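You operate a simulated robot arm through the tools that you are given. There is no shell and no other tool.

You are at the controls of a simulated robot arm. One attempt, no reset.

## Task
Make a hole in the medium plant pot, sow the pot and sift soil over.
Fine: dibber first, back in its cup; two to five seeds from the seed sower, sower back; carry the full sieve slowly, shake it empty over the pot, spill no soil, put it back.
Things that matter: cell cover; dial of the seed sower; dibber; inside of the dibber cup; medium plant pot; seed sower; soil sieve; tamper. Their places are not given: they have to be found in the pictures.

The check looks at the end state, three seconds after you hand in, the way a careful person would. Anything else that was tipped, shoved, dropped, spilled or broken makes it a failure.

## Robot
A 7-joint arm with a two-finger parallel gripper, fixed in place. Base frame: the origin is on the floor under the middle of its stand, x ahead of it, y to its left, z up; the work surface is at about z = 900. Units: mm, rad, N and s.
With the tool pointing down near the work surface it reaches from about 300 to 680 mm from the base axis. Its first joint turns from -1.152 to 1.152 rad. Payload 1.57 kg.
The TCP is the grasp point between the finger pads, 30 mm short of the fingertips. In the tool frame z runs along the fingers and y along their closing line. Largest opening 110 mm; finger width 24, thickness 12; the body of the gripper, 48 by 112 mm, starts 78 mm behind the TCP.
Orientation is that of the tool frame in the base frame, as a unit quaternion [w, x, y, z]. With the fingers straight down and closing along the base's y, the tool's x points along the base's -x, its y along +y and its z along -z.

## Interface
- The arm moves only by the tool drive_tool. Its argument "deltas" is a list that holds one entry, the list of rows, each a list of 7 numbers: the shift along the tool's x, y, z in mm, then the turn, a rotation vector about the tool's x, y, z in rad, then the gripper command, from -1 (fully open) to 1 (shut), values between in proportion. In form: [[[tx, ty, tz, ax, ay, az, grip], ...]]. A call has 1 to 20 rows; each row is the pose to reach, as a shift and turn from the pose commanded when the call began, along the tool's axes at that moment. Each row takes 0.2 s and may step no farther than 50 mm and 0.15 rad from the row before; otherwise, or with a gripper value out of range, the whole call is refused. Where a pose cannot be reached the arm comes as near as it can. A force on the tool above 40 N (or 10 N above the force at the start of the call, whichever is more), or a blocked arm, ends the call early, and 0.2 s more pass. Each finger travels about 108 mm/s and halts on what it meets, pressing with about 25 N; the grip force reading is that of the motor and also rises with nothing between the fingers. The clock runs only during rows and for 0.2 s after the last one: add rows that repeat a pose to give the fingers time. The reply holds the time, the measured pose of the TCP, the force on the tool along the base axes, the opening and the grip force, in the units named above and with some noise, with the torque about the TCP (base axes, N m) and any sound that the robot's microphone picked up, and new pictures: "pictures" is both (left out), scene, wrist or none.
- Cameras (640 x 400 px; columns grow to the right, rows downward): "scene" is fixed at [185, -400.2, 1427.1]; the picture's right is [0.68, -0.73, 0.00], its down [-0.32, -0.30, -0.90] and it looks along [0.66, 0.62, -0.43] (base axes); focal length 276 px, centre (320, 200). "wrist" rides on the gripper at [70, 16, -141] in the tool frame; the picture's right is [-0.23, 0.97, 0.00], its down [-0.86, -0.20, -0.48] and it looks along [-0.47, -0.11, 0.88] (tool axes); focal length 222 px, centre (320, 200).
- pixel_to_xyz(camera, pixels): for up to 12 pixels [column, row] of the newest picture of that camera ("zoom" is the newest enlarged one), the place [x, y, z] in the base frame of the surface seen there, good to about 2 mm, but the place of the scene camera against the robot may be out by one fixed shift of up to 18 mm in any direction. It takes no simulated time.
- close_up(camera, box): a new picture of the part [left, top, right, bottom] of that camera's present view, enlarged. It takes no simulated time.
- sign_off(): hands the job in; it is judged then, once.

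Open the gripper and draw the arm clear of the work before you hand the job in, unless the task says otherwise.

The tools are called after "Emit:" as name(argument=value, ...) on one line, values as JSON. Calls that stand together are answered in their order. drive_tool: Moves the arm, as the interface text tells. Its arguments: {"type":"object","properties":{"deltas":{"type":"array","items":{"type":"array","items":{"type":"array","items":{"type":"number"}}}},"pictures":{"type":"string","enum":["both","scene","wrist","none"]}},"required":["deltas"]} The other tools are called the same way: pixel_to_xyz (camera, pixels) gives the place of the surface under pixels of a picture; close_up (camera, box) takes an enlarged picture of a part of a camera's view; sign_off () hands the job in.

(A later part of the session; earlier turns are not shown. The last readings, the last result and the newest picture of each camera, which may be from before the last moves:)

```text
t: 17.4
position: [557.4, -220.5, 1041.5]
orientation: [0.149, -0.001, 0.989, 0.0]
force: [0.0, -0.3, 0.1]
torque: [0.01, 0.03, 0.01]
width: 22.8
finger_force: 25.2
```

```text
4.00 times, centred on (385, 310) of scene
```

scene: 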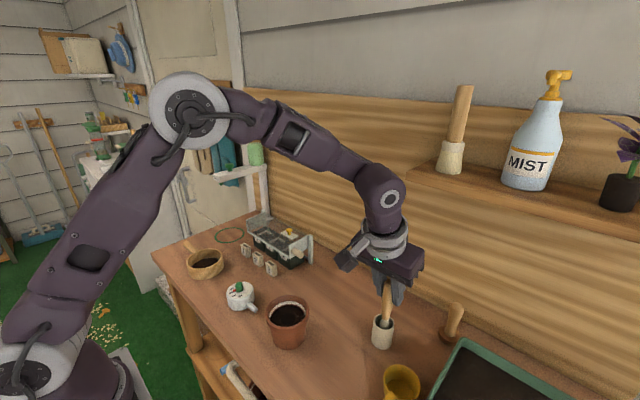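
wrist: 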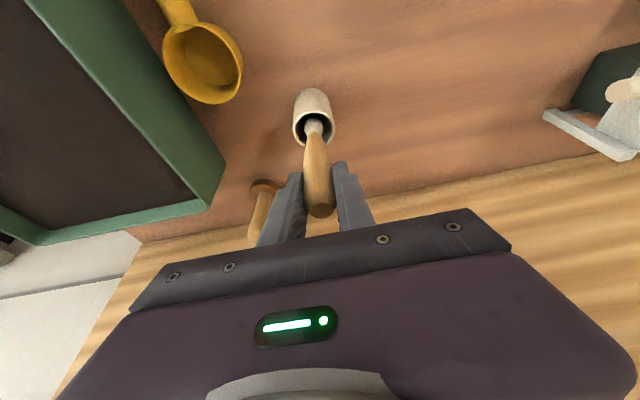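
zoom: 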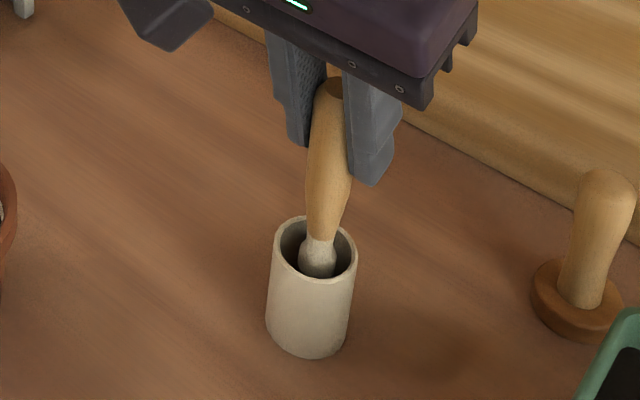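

The ball tip is inside the cup and centred. I lower on slowly to TCP z ≈ 1003.

Emit:
drive_tool(deltas=[[[2.96, 0, 9.55, 0, 0, 0, 1], [5.3, 0, 17.2, 0, 0, 0, 1], [7.7, 0, 24.8, 0, 0, 0, 1], [9.75, 0, 31.5, 0, 0, 0, 1], [11.2, 0, 36.3, 0, 0, 0, 1], [11.2, 0, 36.3, 0, 0, 0, 1]]], pictures="both")

Emit:
close_up(camera="wrist", box=[270, 80, 360, 230])

Emit:
close_up(camera="scene", box=[350, 260, 420, 360])

```text
t: 18.8
position: [559.0, -221.1, 1002.7]
orientation: [0.152, -0.001, 0.988, 0.001]
force: [3.2, 3.7, 21.7]
torque: [0.7, -0.35, 0.07]
width: 22.6
finger_force: 25.2
```

scene: 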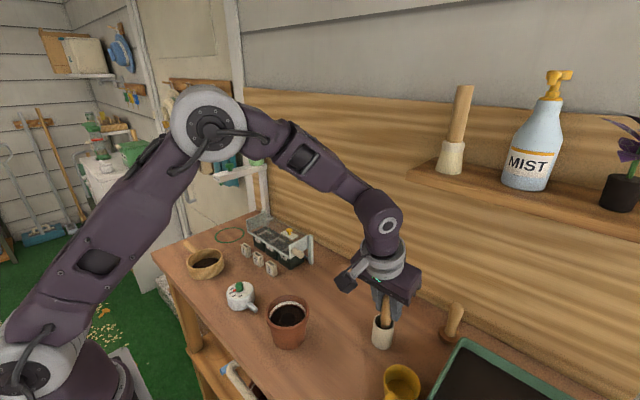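
wrist: 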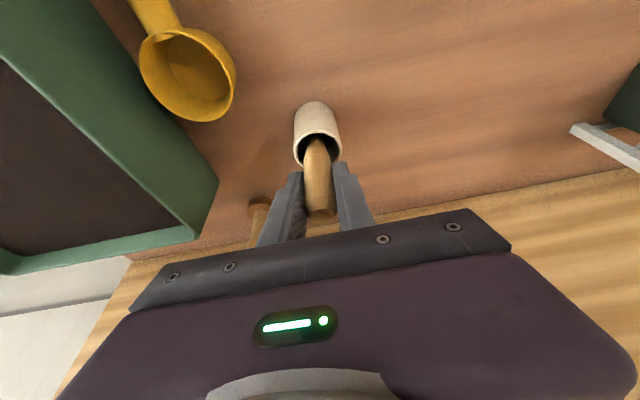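

```text
2.67 times, centred on (315, 155) of wrist
```

zoom: 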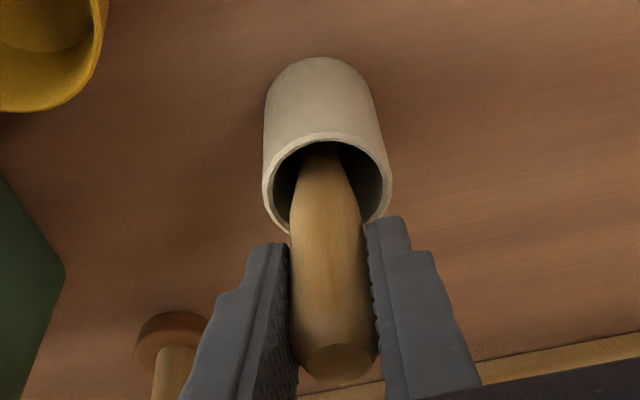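

```text
4.00 times, centred on (385, 310) of scene
```

zoom: 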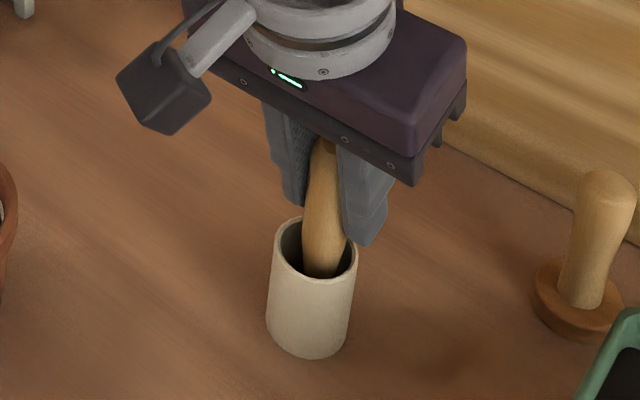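

Floor contact: 21.7 N upward. I back up 1.5 mm to relieve the load and check before releasing.

Emit:
drive_tool(deltas=[[[-0.44, 0, -1.43, 0, 0, 0, 1], [-0.44, 0, -1.43, 0, 0, 0, 1]]], pictures="wrist")

Emit:
pixel_to_xyz(camera="wrist", pixels=[[320, 216], [315, 214], [326, 214], [317, 160], [317, 145], [296, 155], [341, 155], [317, 132]])

```text
t: 19.4
position: [556.3, -220.7, 1004.0]
orientation: [0.148, 0.0, 0.989, 0.001]
force: [-0.2, 0.9, -0.8]
torque: [-0.03, 0.02, -0.03]
width: 22.5
finger_force: 25.0
```

wrist: 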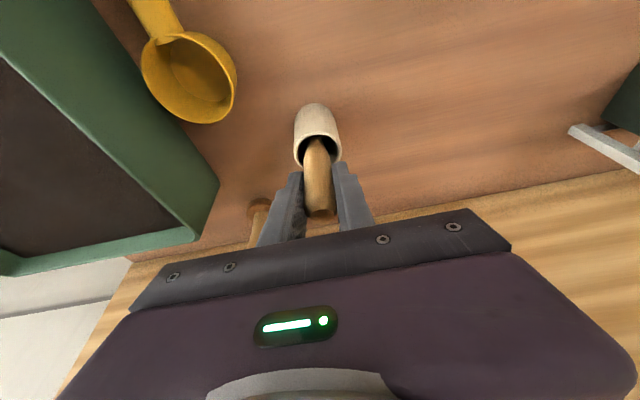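

```text
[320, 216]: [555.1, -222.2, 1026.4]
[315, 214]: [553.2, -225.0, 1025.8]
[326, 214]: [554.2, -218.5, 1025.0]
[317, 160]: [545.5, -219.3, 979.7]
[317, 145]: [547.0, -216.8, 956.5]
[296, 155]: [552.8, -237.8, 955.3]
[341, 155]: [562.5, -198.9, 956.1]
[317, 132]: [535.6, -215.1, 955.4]
```

The dibber's top is at (556,−222,1026), practically its original height, with no load. I nudge it by (−1,+2), then open the fingers.

Emit:
drive_tool(deltas=[[[0.95, 2, -0.3, 0, 0, 0, 1], [0.95, 2, -0.3, 0, 0, 0, 1], [0.95, 2, -0.3, 0, 0, 0, 0.4], [0.95, 2, -0.3, 0, 0, 0, 0.2], [0.95, 2, -0.3, 0, 0, 0, -0.3], [0.95, 2, -0.3, 0, 0, 0, -0.8], [0.95, 2, -0.3, 0, 0, 0, -1], [0.95, 2, -0.3, 0, 0, 0, -1]]], pictures="both")

Emit:
close_up(camera="wrist", box=[270, 80, 360, 230])

Emit:
close_up(camera="scene", box=[350, 260, 420, 360])

```text
t: 21.2
position: [556.7, -220.0, 1004.7]
orientation: [0.15, 0.0, 0.989, 0.001]
force: [0.1, -0.2, -0.1]
torque: [0.03, 0.04, -0.02]
width: 110.4
finger_force: 0.2
```

scene: 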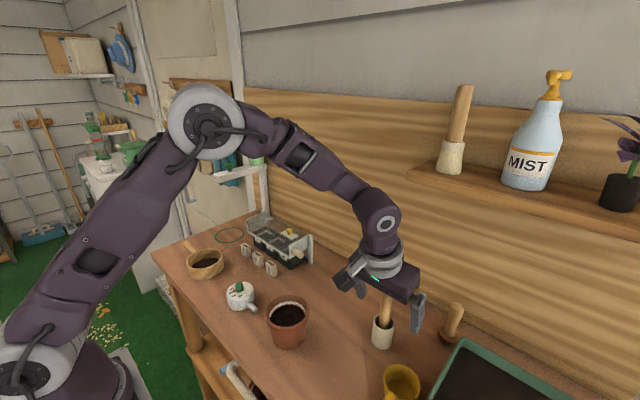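
wrist: 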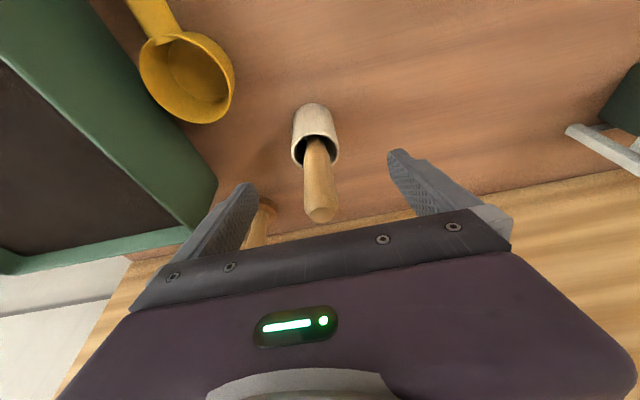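

```text
2.67 times, centred on (315, 155) of wrist
```

zoom: 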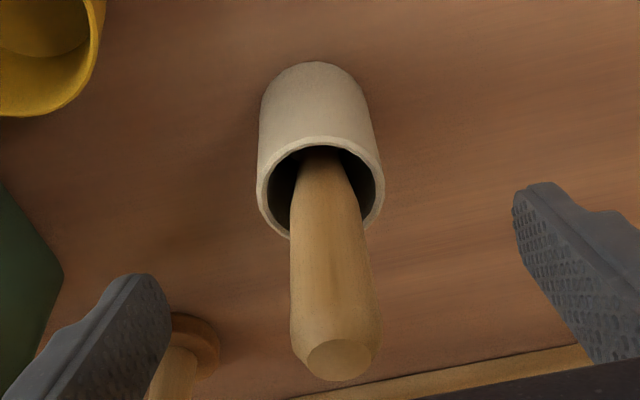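

```text
4.00 times, centred on (385, 310) of scene
```

zoom: 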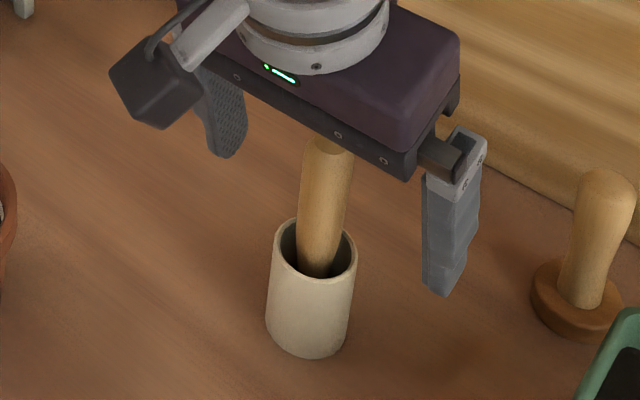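

The dibber stands in its cup and the fingers are clear. I back off upward and move toward the sower with the tool vertical again for a good look.

Emit:
drive_tool(deltas=[[[-5.9, 0, -19.1, 0, 0, 0, -1], [-17.7, 0, -57.3, 0, 0, 0, -1], [-29.5, 0, -95.5, 0, 0, 0, -1], [-22, 17, -103, 0, 0.03, 0, -1], [-8, 47, -114, 0, 0.07, 0, -1], [8, 82, -127, 0, 0.11, 0, -1], [24, 117, -141, 0, 0.15, 0, -1], [40, 152, -155, 0, 0.19, 0, -1], [56, 187, -169, 0, 0.23, 0, -1], [72, 222, -183, 0, 0.27, 0, -1], [86, 252, -195, 0, 0.3, 0, -1], [94.5, 270, -202, 0, 0.3, 0, -1], [94.5, 270, -202, 0, 0.3, 0, -1], [94.5, 270, -202, 0, 0.3, 0, -1]]], pictures="both")

Emit:
close_up(camera="scene", box=[350, 260, 420, 360])

```text
t: 24.2
position: [404.7, 49.2, 1167.7]
orientation: [0.0, 0.0, 1.0, 0.0]
force: [-0.9, 0.8, 0.7]
torque: [0.0, 0.01, -0.02]
width: 110.1
finger_force: 0.0
```

scene: 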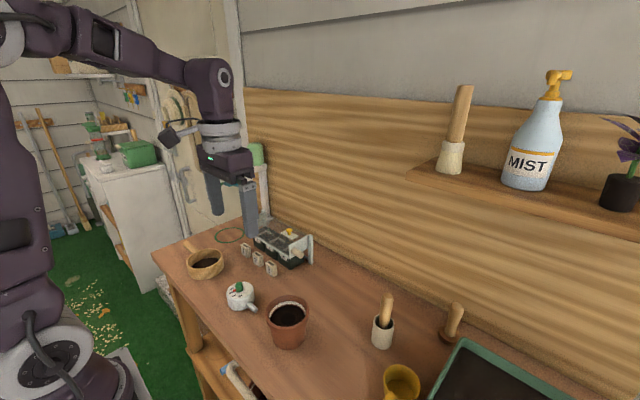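
wrist: 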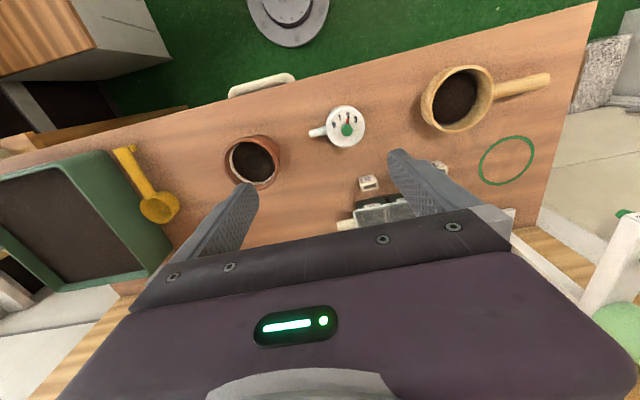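

```text
4.00 times, centred on (385, 310) of scene
```

zoom: 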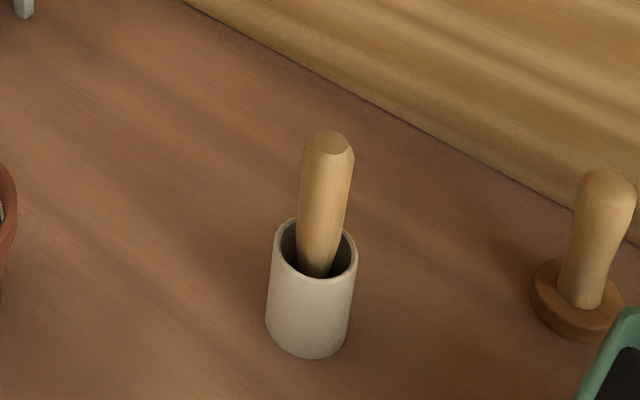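

The dibber stands upright in its cup. The sower is at (345,127) in the wrist view; I zoom and measure it.

Emit:
close_up(camera="wrist", box=[300, 95, 380, 155])

```text
6.67 times, centred on (340, 125) of wrist
```

zoom: 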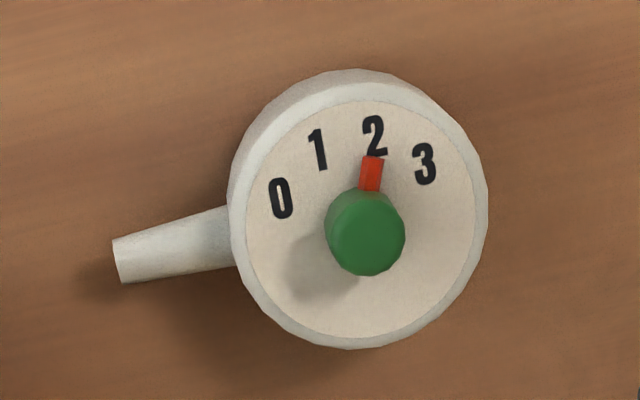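

The dial clearly points at 2. I sample points on the body, knob, and spout.

Emit:
pixel_to_xyz(camera="zoom", pixels=[[365, 245], [340, 240], [395, 240], [252, 240], [470, 215], [360, 110], [350, 330], [300, 140], [440, 140], [125, 260], [210, 235], [125, 245]])

Emit:
pixel_to_xyz(camera="scene", pixels=[[232, 305], [245, 308], [228, 296], [253, 308], [248, 303], [240, 310], [255, 309]])

Emit:
close_up(camera="scene", box=[215, 272, 270, 320])

```text
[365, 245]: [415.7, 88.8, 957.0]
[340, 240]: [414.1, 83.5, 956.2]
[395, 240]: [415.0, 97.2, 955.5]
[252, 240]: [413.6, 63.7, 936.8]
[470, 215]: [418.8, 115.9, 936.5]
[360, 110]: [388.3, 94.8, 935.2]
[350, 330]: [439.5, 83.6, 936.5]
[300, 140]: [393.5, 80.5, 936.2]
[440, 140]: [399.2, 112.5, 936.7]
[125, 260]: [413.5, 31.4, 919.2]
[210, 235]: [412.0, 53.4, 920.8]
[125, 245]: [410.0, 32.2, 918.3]
```

```text
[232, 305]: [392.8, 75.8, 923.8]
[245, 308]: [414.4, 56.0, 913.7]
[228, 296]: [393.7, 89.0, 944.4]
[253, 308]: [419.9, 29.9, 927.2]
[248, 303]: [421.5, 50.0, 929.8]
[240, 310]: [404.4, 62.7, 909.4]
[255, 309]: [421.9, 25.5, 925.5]
```

```text
8.33 times, centred on (242, 296) of scene
```

zoom: 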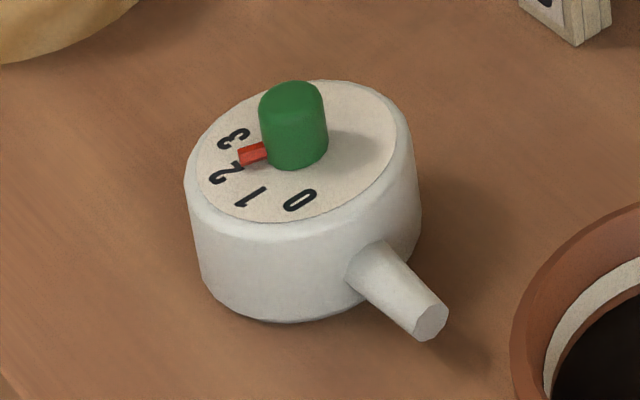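

The sower body is centred about (414.5,89.5), radius ≈ 29, top z 937, knob top 957, and the spout tip at (411.8,31,≈915). I check how close label block "3" and the cell cover are to where the finger will go.

Emit:
pixel_to_xyz(camera="wrist", pixels=[[368, 177], [361, 183], [375, 188], [368, 190], [438, 164], [346, 226], [360, 210]])

Emit:
pixel_to_xyz(camera="scene", pixels=[[272, 262], [268, 268], [277, 270], [259, 253], [246, 246], [312, 240], [300, 253]])

```text
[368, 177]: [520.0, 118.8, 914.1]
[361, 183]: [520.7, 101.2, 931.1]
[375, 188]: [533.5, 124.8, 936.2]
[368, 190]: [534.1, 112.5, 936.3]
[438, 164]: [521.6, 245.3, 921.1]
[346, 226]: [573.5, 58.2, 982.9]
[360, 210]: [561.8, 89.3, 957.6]
```

```text
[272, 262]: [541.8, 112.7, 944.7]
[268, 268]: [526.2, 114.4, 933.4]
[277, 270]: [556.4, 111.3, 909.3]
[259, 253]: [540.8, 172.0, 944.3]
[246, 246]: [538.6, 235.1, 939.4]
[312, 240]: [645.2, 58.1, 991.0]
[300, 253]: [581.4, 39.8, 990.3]
```

Block "3" starts at x ≈ 518, well clear of a partly opened gripper. I yaw the tool 90° (closing along base x) and move above the sower.

Emit:
drive_tool(deltas=[[[-0.6, 3.3, 8, 0, 0, 0.131, -0.64], [-1.2, 6.5, 16, 0, 0, 0.262, -0.64], [-1.9, 9.8, 25, 0, 0, 0.393, -0.64], [-2.5, 13, 33, 0, 0, 0.524, -0.64], [-3.1, 16.3, 42, 0, 0, 0.654, -0.64], [-3.7, 19.5, 50, 0, 0, 0.785, -0.64], [-4.3, 22.8, 58, 0, 0, 0.916, -0.64], [-4.9, 26, 66, 0, 0, 1.047, -0.64], [-5.5, 29.3, 75, 0, 0, 1.178, -0.64], [-6.2, 32.6, 83, 0, 0, 1.309, -0.64], [-6.8, 35.8, 92, 0, 0, 1.44, -0.64], [-7.4, 39.1, 100, 0, 0, 1.5708, -0.64], [-7.4, 39.1, 100, 0, 0, 1.5708, -0.64], [-7.4, 39.1, 100, 0, 0, 1.5708, -0.64]]], pictures="both")

```text
t: 27.2
position: [414.2, 90.8, 1069.9]
orientation: [0.0, 0.707, 0.707, 0.0]
force: [-0.5, -0.8, -0.4]
torque: [-0.01, 0.0, 0.01]
width: 90.0
finger_force: 0.1
```

scene: 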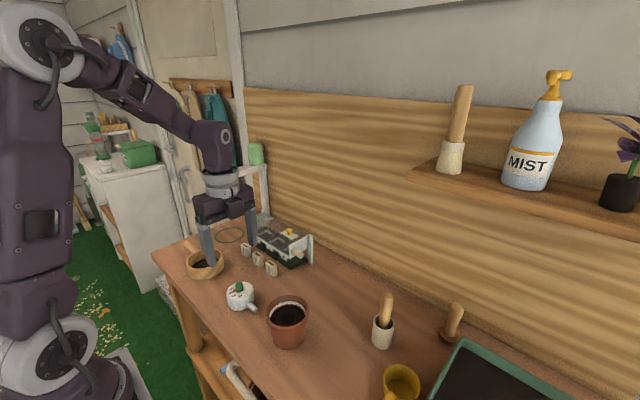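
wrist: 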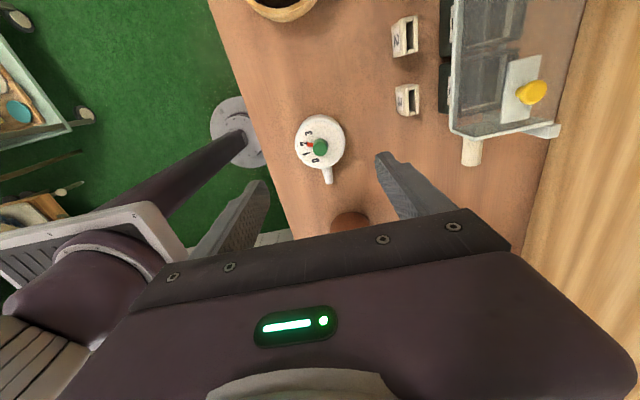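

The tool is above the sower (now at (320,143) in the wrist view). I re-measure it from this closer viewpoint.

Emit:
close_up(camera="wrist", box=[280, 100, 360, 190])

```text
4.44 times, centred on (320, 145) of wrist
```

zoom: 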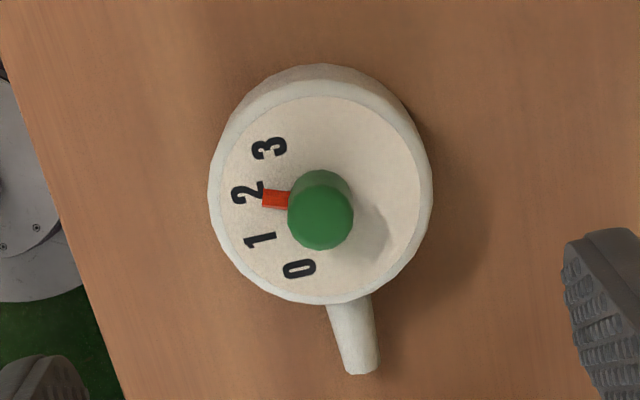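

I sample the dial face edges and the spout in this zoom to fix the body centre and spout direction.

Emit:
pixel_to_xyz(camera="zoom", pixels=[[320, 225], [228, 200], [412, 200], [320, 102], [325, 292], [255, 125], [390, 265], [360, 365], [365, 340], [340, 310], [212, 200], [428, 200]])

```text
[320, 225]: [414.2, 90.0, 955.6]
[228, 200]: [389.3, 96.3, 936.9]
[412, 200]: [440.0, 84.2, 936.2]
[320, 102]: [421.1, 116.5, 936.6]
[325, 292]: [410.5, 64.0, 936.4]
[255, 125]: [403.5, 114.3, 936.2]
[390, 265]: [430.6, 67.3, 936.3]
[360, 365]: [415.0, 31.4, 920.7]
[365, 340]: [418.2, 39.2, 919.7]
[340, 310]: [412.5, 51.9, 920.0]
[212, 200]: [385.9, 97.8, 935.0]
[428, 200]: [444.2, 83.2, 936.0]
```

Body centre is (415.3,90.4), outer radius ≈ 30, spout straight along −y with its tip at (415,31.4). I descend with open fingers to TCP z ≈ 936.

Emit:
drive_tool(deltas=[[[0.9, 0.8, 20, 0, 0, 0, -0.64], [0.9, 0.8, 50, 0, 0, 0, -0.64], [0.9, 0.8, 80, 0, 0, 0, -0.64], [0.9, 0.8, 105, 0, 0, 0, -0.64], [0.9, 0.8, 122, 0, 0, 0, -0.64], [0.9, 0.8, 132.7, 0, 0, 0, -0.64], [0.9, 0.8, 132.7, 0, 0, 0, -0.64]]], pictures="both")

Emit:
close_up(camera="wrist", box=[200, 60, 440, 220])

Emit:
close_up(camera="scene", box=[200, 240, 300, 340])

```text
t: 28.8
position: [414.8, 90.4, 938.0]
orientation: [0.0, 0.707, 0.707, -0.001]
force: [0.0, -0.8, -0.2]
torque: [0.01, 0.02, 0.01]
width: 90.1
finger_force: 0.0
```

scene: 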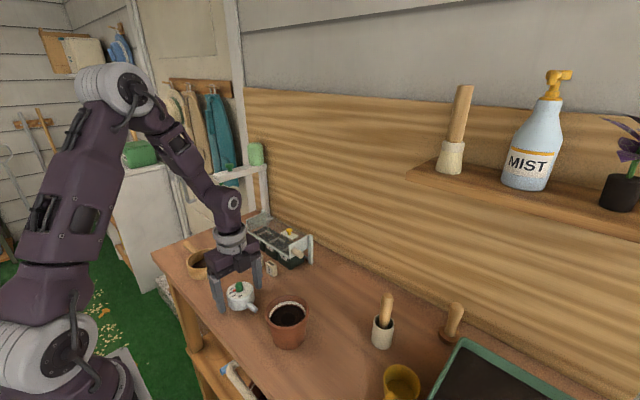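
wrist: 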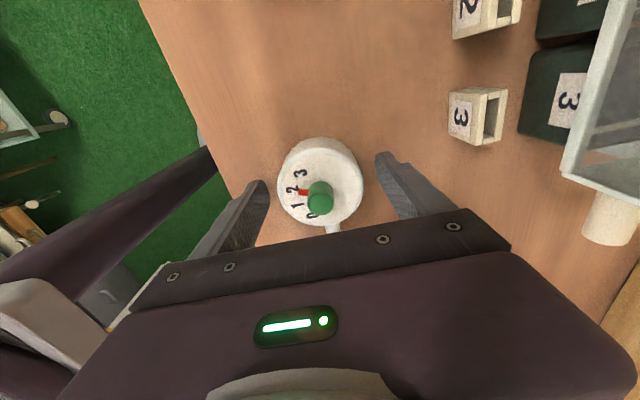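

```text
2.50 times, centred on (320, 140) of wrist
```

zoom: 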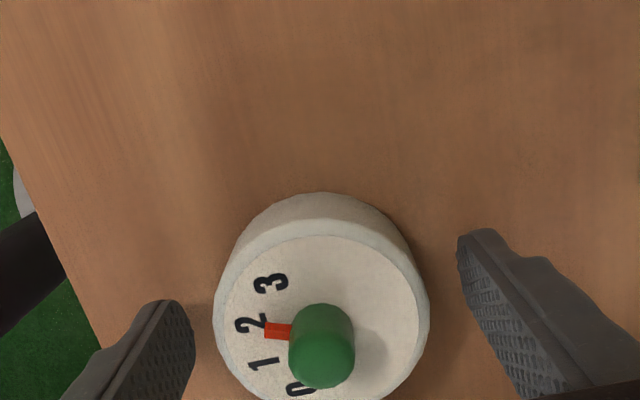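

```text
4.00 times, centred on (250, 290) of scene
```

zoom: 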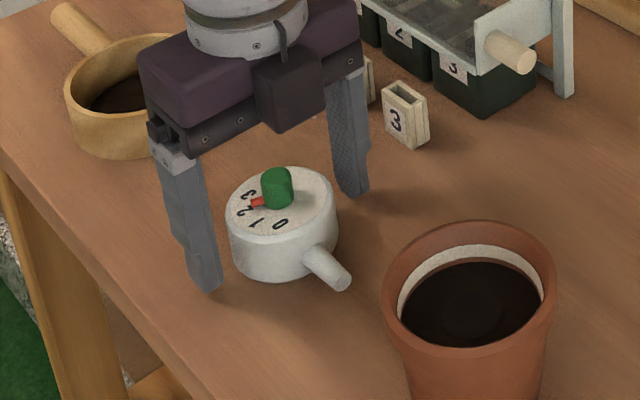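

The fingers straddle the sower body. I see a dark box on the gripper's near side in the scene picture at about (242,262); I check where it is, since it matters for tilting.

Emit:
pixel_to_xyz(camera="scene", pixels=[[242, 262], [246, 268], [236, 262], [240, 250], [220, 262], [255, 258], [232, 243]])

Emit:
close_up(camera="scene", box=[190, 180, 290, 280])

```text
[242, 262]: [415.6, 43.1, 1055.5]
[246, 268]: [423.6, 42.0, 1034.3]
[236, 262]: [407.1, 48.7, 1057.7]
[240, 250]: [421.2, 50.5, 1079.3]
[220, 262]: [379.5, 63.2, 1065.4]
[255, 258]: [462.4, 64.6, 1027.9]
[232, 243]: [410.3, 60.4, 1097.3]
```

```text
4.00 times, centred on (240, 230) of scene
```

zoom: 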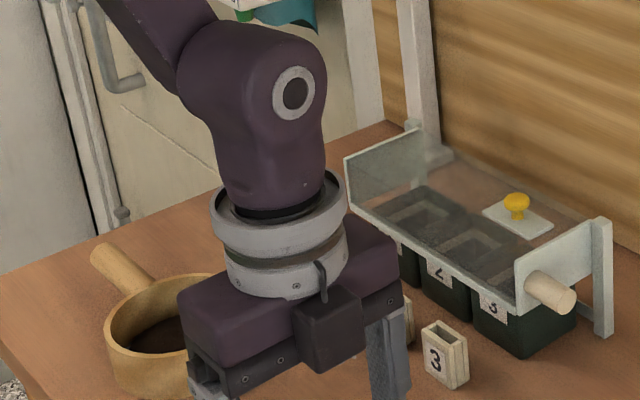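

That box is part of the gripper (about 45 mm to the −y side), fine. I close the fingers on the sower body.

Emit:
drive_tool(deltas=[[[0, 0, 0, 0, 0, 0, -0.3], [0, 0, 0, 0, 0, 0, -0.1], [0, 0, 0, 0, 0, 0, 0.2], [0, 0, 0, 0, 0, 0, 0.6], [0, 0, 0, 0, 0, 0, 1], [0, 0, 0, 0, 0, 0, 1]]], pictures="both")

```text
t: 30.2
position: [414.2, 89.5, 937.4]
orientation: [0.0, 0.707, 0.707, 0.0]
force: [-0.1, -0.1, -0.5]
torque: [-0.01, -0.03, 0.01]
width: 61.4
finger_force: 25.2
```

scene: 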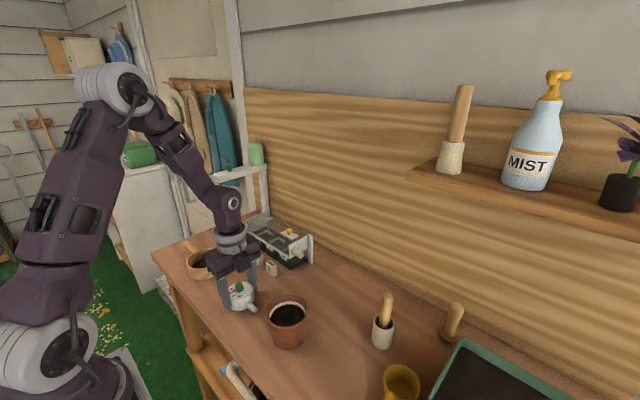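
wrist: 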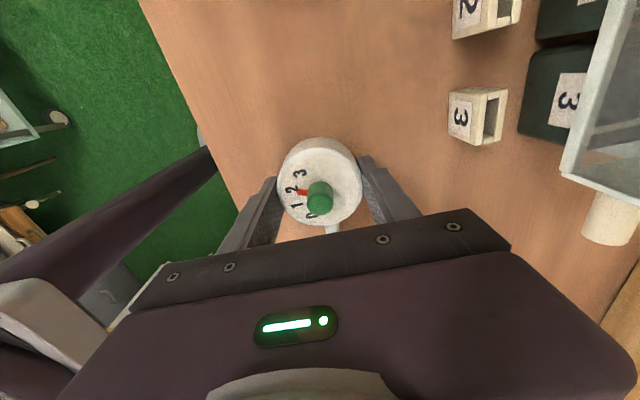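

The sower is held at 61.4 mm. I lift it 90 mm level, then carry it so that the spout tip hovers over the hole.

Emit:
drive_tool(deltas=[[[0, 0, -10, 0, 0, 0, 1], [0, 0, -30, 0, 0, 0, 1], [0, 0, -55, 0, 0, 0, 1], [0, 0, -78, 0, 0, 0, 1], [0, 0, -90, 0, 0, 0, 1], [-10, 1.5, -90, 0, 0, 0, 1], [-28, 4, -90, 0, 0, 0, 1], [-50, 7.3, -90, 0, 0, 0, 1], [-72, 10.5, -90, 0, 0, 0, 1], [-90, 13, -90, 0, 0, 0, 1], [-99.9, 14.5, -90, 0, 0, 0, 1], [-99.9, 14.5, -90, 0, 0, 0, 1], [-99.9, 14.5, -90, 0, 0, 0, 1]]], pictures="both")

Emit:
close_up(camera="scene", box=[225, 240, 345, 360])

```text
t: 33.0
position: [429.2, -8.6, 1028.1]
orientation: [0.0, 0.707, 0.707, 0.0]
force: [0.1, -0.2, -1.0]
torque: [-0.01, 0.02, -0.01]
width: 61.4
finger_force: 24.9
```

scene: 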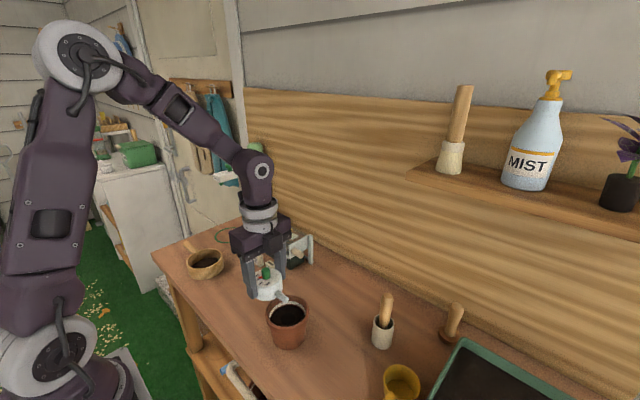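
wrist: 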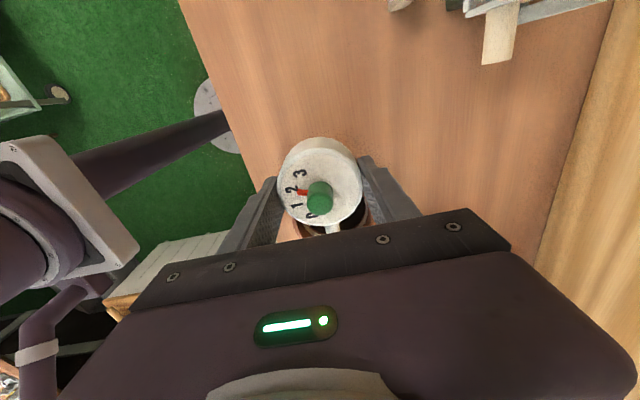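

```text
3.33 times, centred on (285, 300) of scene
```

zoom: 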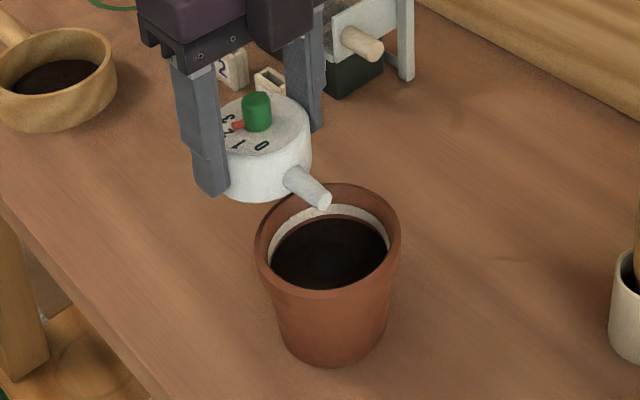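

The spout is over the pot; I check the spout-tip position in the scene zoom at (323,200) against the pot centre in the same camera.

Emit:
pixel_to_xyz(camera="zoom", pixels=[[323, 198], [310, 185], [295, 175], [330, 245], [255, 105], [265, 235], [395, 230]])

```text
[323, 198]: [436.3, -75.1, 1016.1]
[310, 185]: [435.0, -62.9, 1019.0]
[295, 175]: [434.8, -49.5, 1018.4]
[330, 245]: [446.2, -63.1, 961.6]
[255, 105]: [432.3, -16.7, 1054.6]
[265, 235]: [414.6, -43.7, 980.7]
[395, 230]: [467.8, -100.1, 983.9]
```

The spout tip is within a few mm of the hole's axis and about 30 mm above the rim. I tilt the sower gradually to 0.5 rad about base x, keeping the tip over the hole, and listen for seeds.

Emit:
drive_tool(deltas=[[[-2.4, 0, -3.9, 0, 0.1, 0, 1], [-5.4, 0, -7.5, 0, 0.2, 0, 1], [-8.9, 0, -10.8, 0, 0.3, 0, 1], [-12.9, 0, -13.7, 0, 0.4, 0, 1], [-17.4, 0, -16.2, 0, 0.5, 0, 1]]], pictures="both")

Emit:
close_up(camera="scene", box=[225, 240, 345, 360])

```text
t: 34.2
position: [429.9, -28.1, 1043.3]
orientation: [-0.177, 0.684, 0.685, 0.176]
force: [0.2, 0.0, -0.1]
torque: [0.05, 0.01, 0.0]
width: 61.4
finger_force: 25.2
```

scene: 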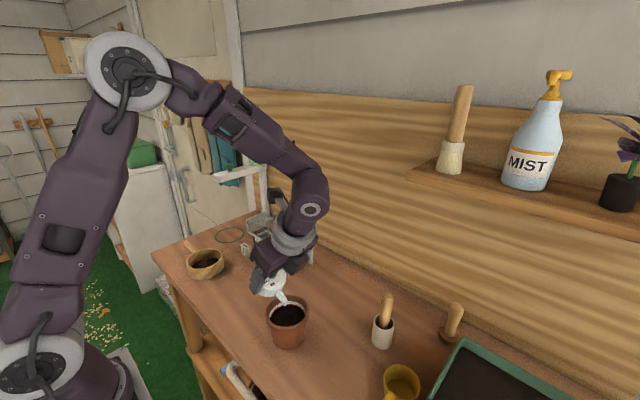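
wrist: 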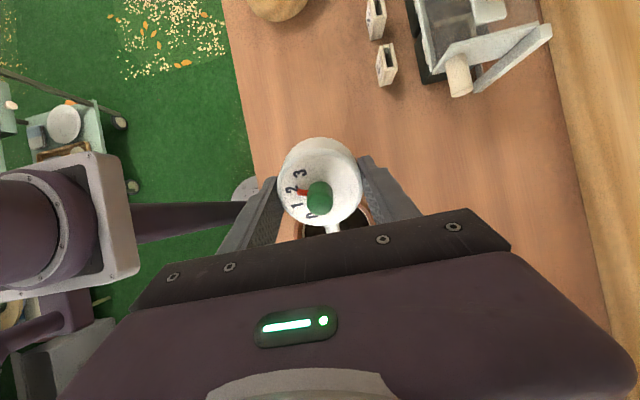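

```text
3.33 times, centred on (285, 300) of scene
```

zoom: 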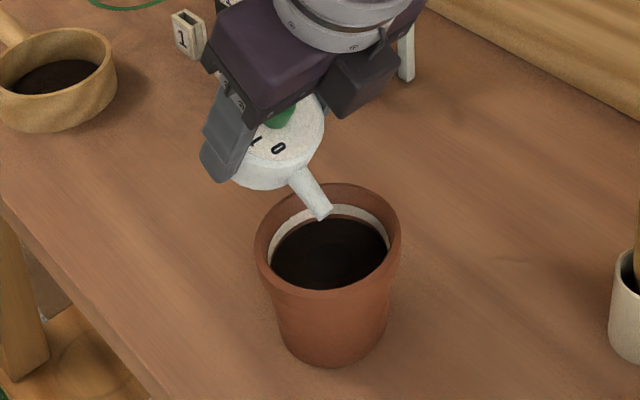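

No sound and no seeds yet at 0.5 rad. I go on to 0.7 rad with the tip kept over the hole.

Emit:
drive_tool(deltas=[[[-3.4, 0, -4.2, 0, 0.1, 0, 1], [-7.2, 0, -8.1, 0, 0.2, 0, 1]]], pictures="both")

Emit:
close_up(camera="scene", box=[245, 260, 325, 340])

```text
t: 34.8
position: [430.3, -37.8, 1048.1]
orientation: [-0.242, 0.664, 0.665, 0.244]
force: [0.0, -0.2, -0.9]
torque: [-0.01, -0.02, 0.0]
width: 61.1
finger_force: 25.0
```

scene: 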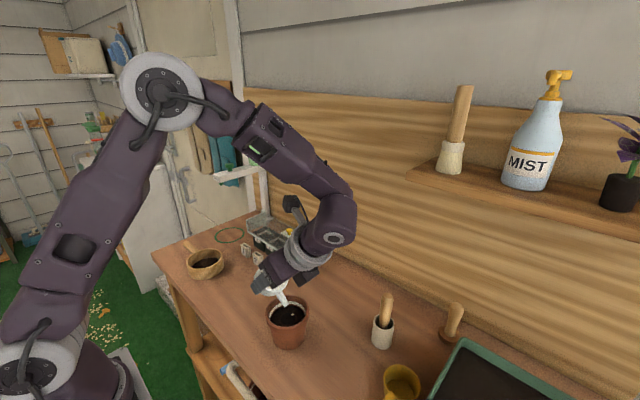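
wrist: 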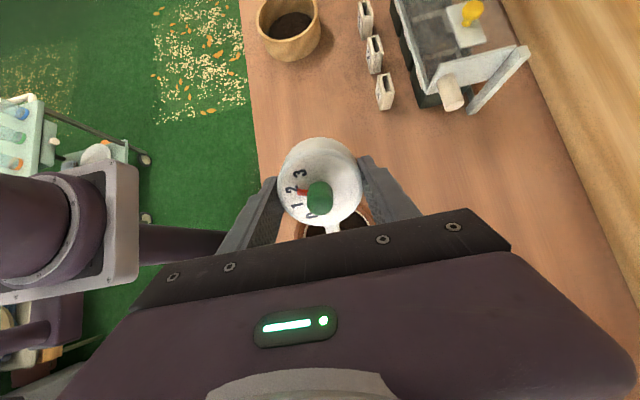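

```text
5.00 times, centred on (285, 300) of scene
```

zoom: 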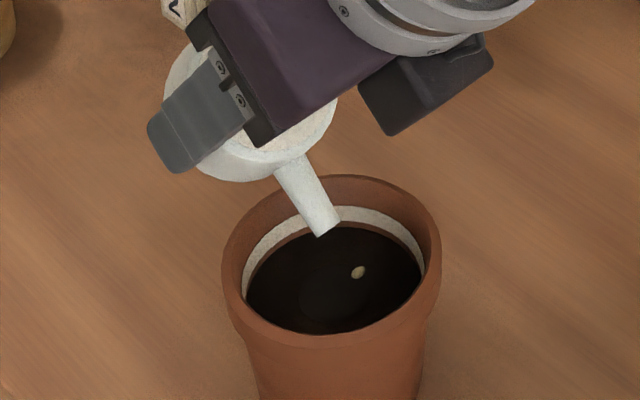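

One seed is visible at zoom (357,272). I hold the pose for one row and count again.

Emit:
drive_tool(deltas=[[[0, 0, 0, 0, 0, 0, 1]]], pictures="both")

Emit:
close_up(camera="scene", box=[245, 260, 325, 340])

```text
t: 35.2
position: [429.8, -38.0, 1046.6]
orientation: [-0.243, 0.664, 0.665, 0.242]
force: [-0.9, -1.1, -1.0]
torque: [0.0, -0.04, 0.03]
width: 61.4
finger_force: 24.7
```

scene: 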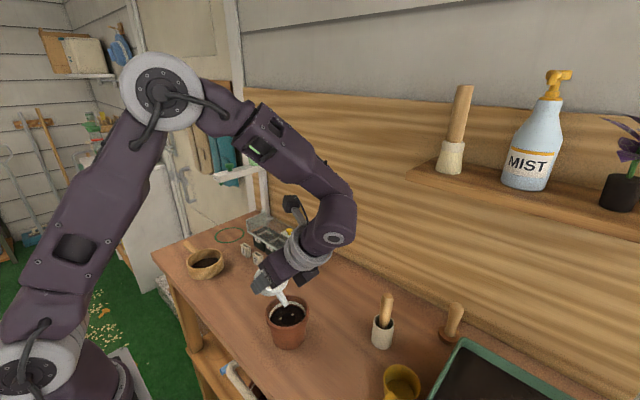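
wrist: 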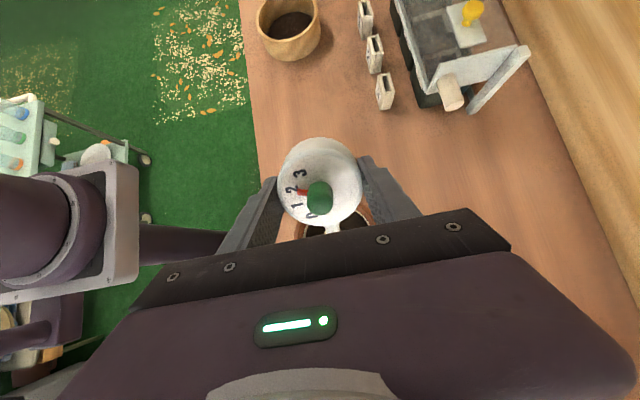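

```text
5.00 times, centred on (285, 300) of scene
```

zoom: 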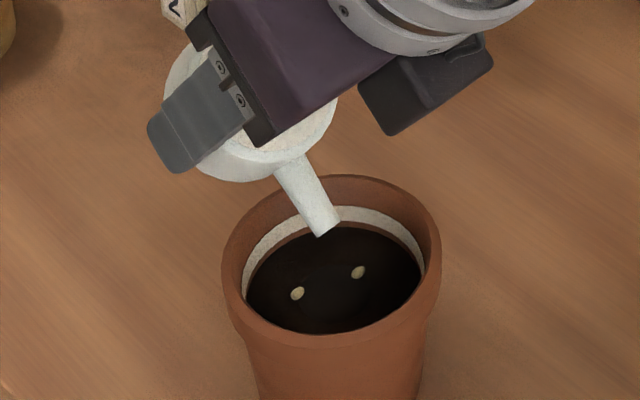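

Two seeds now lie in the pot at zoom (357,272) and (297,293). I tilt the sower back level right away, keeping the spout over the pot.

Emit:
drive_tool(deltas=[[[5.0, 0, 6.2, 0, -0.15, 0, 1], [7.3, 0, 14.1, 0, -0.3, 0, 1], [8.8, 0, 21.4, 0, -0.45, 0, 1], [9.0, 0, 28.4, 0, -0.6, 0, 1], [8.35, 0, 32.9, 0, -0.7, 0, 1], [8.35, 0, 32.9, 0, -0.7, 0, 1]]], pictures="both")

Emit:
close_up(camera="scene", box=[245, 260, 325, 340])

```text
t: 36.6
position: [430.6, -9.3, 1027.9]
orientation: [0.001, 0.706, 0.708, 0.0]
force: [-0.9, -0.2, -0.6]
torque: [-0.01, 0.0, 0.02]
width: 61.3
finger_force: 25.1
```

scene: 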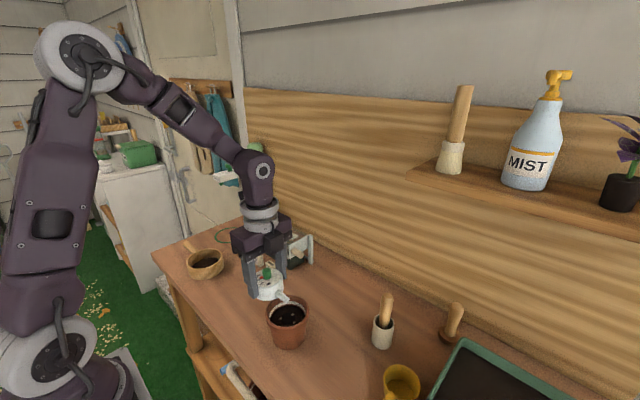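
wrist: 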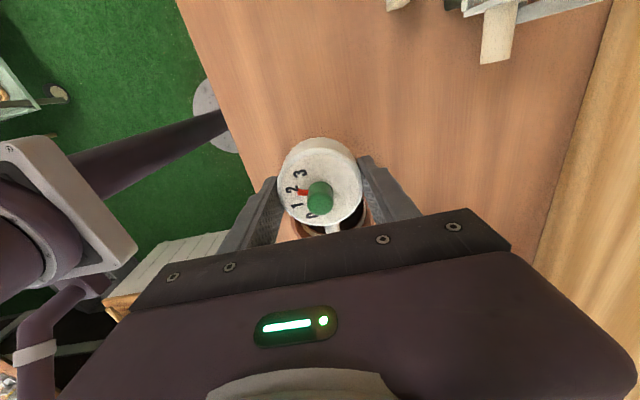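

```text
5.00 times, centred on (285, 300) of scene
```

zoom: 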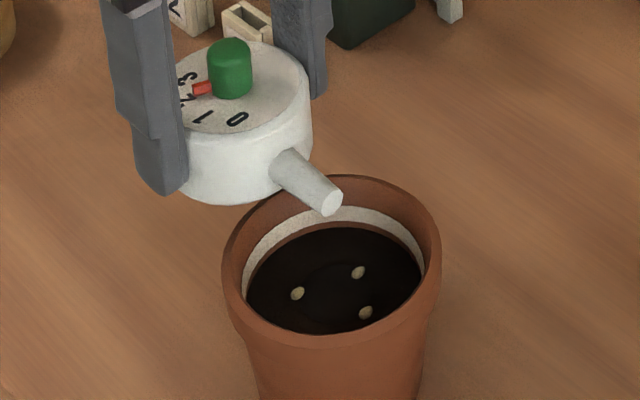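

Three seeds lie in the pot at zoom (297,293), (357,272), (365,312). I carry the sower back level above its place.

Emit:
drive_tool(deltas=[[[10, -1.5, 0, 0, 0, 0, 1], [28, -4, 0, 0, 0, 0, 1], [50, -7.3, 0, 0, 0, 0, 1], [72, -10.5, 0, 0, 0, 0, 1], [90, -13, 0, 0, 0, 0, 1], [99.9, -14.5, 0, 0, 0, 0, 1], [99.9, -14.5, 0, 0, 0, 0, 1], [99.9, -14.5, 20, 0, 0, 0, 1], [99.9, -14.5, 45, 0, 0, 0, 1], [99.9, -14.5, 65, 0, 0, 0, 1], [99.9, -14.5, 78, 0, 0, 0, 1], [99.9, -14.5, 86, 0, 0, 0, 1], [99.9, -14.5, 88.5, 0, 0, 0, 1], [99.9, -14.5, 88.5, 0, 0, 0, 1]]], pictures="both")

Emit:
close_up(camera="scene", box=[200, 250, 300, 340])

```text
t: 39.6
position: [415.7, 88.9, 937.7]
orientation: [0.001, 0.706, 0.708, 0.001]
force: [-2.2, -1.3, 22.4]
torque: [0.01, 0.07, 0.0]
width: 61.4
finger_force: 25.4
```

scene: 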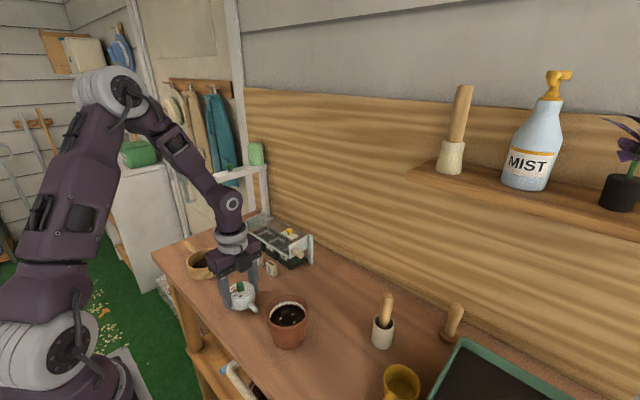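
wrist: 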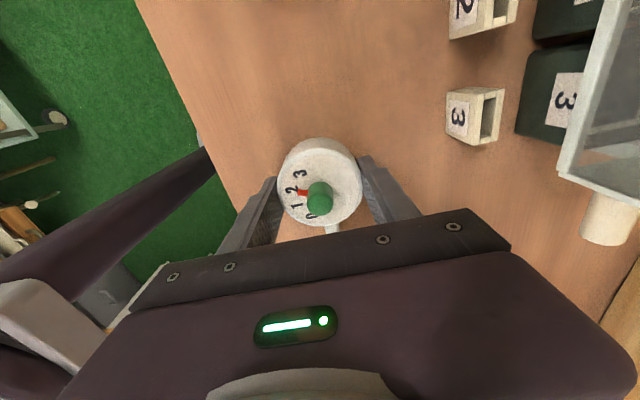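

```text
4.44 times, centred on (250, 295) of scene
```

zoom: 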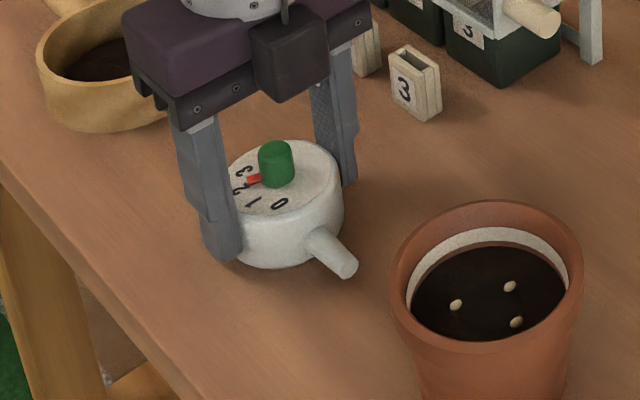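

The sower touches the bench (22 N). I relieve by about 1 mm, then open the fingers to 90 mm.

Emit:
drive_tool(deltas=[[[0, 0, -1.0, 0, 0, 0, 1], [0, 0, -1.0, 0, 0, 0, 1], [0, 0, -1.0, 0, 0, 0, -0.3], [0, 0, -1.0, 0, 0, 0, -0.64], [0, 0, -1.0, 0, 0, 0, -0.64]]], pictures="both")

```text
t: 40.8
position: [415.7, 91.3, 939.3]
orientation: [0.0, 0.707, 0.707, 0.0]
force: [-0.1, 0.3, -0.2]
torque: [0.0, -0.01, 0.03]
width: 90.3
finger_force: 0.1
```

scene: 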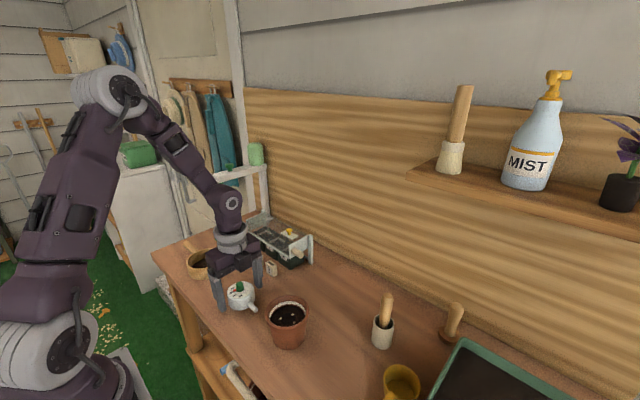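
wrist: 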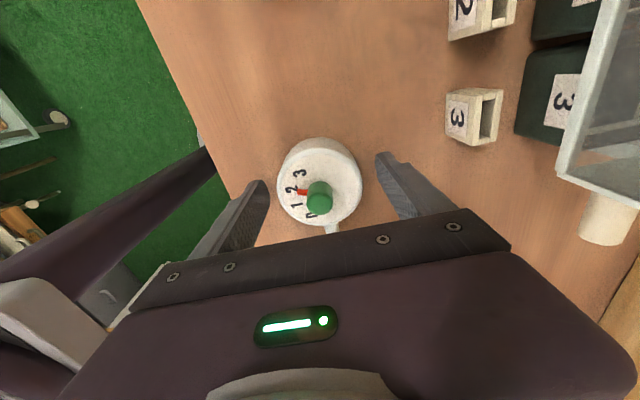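

Released cleanly. I raise the gripper and look into the pot with the wrist camera to count seeds.

Emit:
drive_tool(deltas=[[[0, 0, -15, 0, 0, 0, -0.64], [0, 0, -50, 0, 0, 0, -0.64], [0, 0, -90, 0, 0, 0, -0.64], [0, 0, -130, 0, 0, 0, -0.7], [-15, 10, -165, 0, 0, 0, -0.8], [-40, 20, -195, 0, 0, 0, -1], [-55, 25, -212, 0, 0, 0, -1], [-55, 25, -212, 0, 0, 0, -1]]], pictures="both")

Emit:
close_up(camera="scene", box=[215, 265, 315, 345])

```text
t: 42.6
position: [441.4, 32.8, 1150.3]
orientation: [0.0, 0.706, 0.708, 0.0]
force: [-0.4, 0.7, -0.4]
torque: [-0.04, 0.01, 0.01]
width: 110.1
finger_force: 0.0
```

scene: 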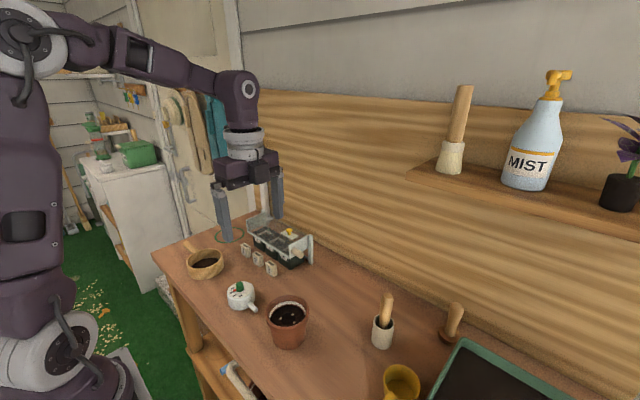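
wrist: 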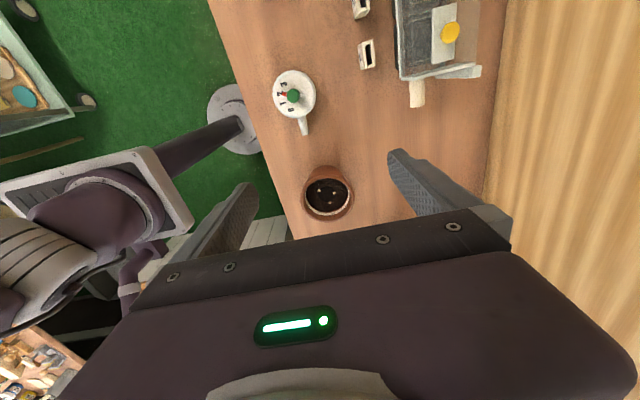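

```text
5.00 times, centred on (265, 305) of scene
```

zoom: 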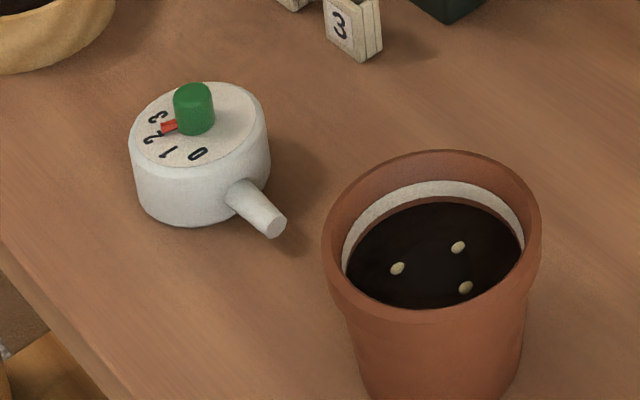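

Now I zoom the wrist view on the pot at (327,197) for a count from above.

Emit:
close_up(camera="wrist", box=[295, 160, 360, 225])

Emit:
close_up(camera="wrist", box=[260, 60, 340, 140])

```text
6.15 times, centred on (328, 192) of wrist
```

zoom: 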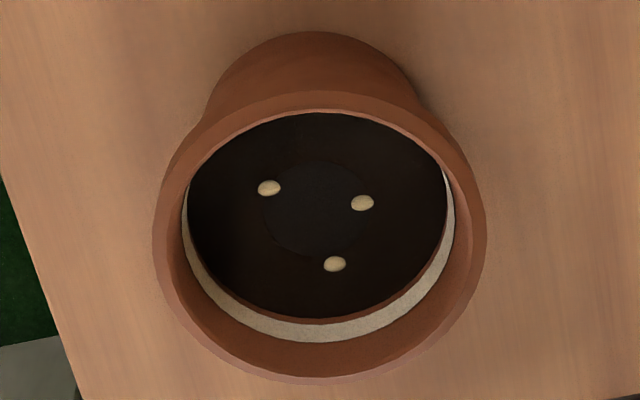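

```text
5.00 times, centred on (300, 100) of wrist
```

zoom: 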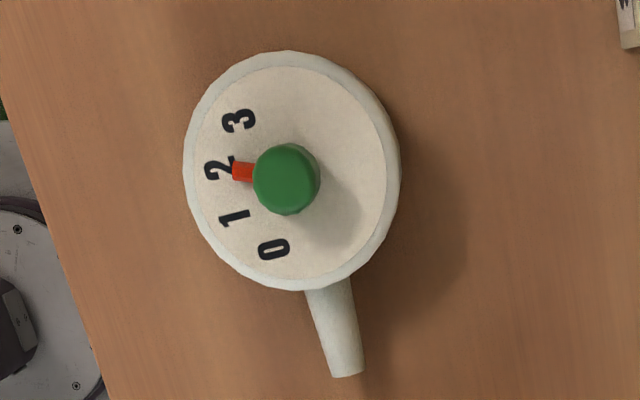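

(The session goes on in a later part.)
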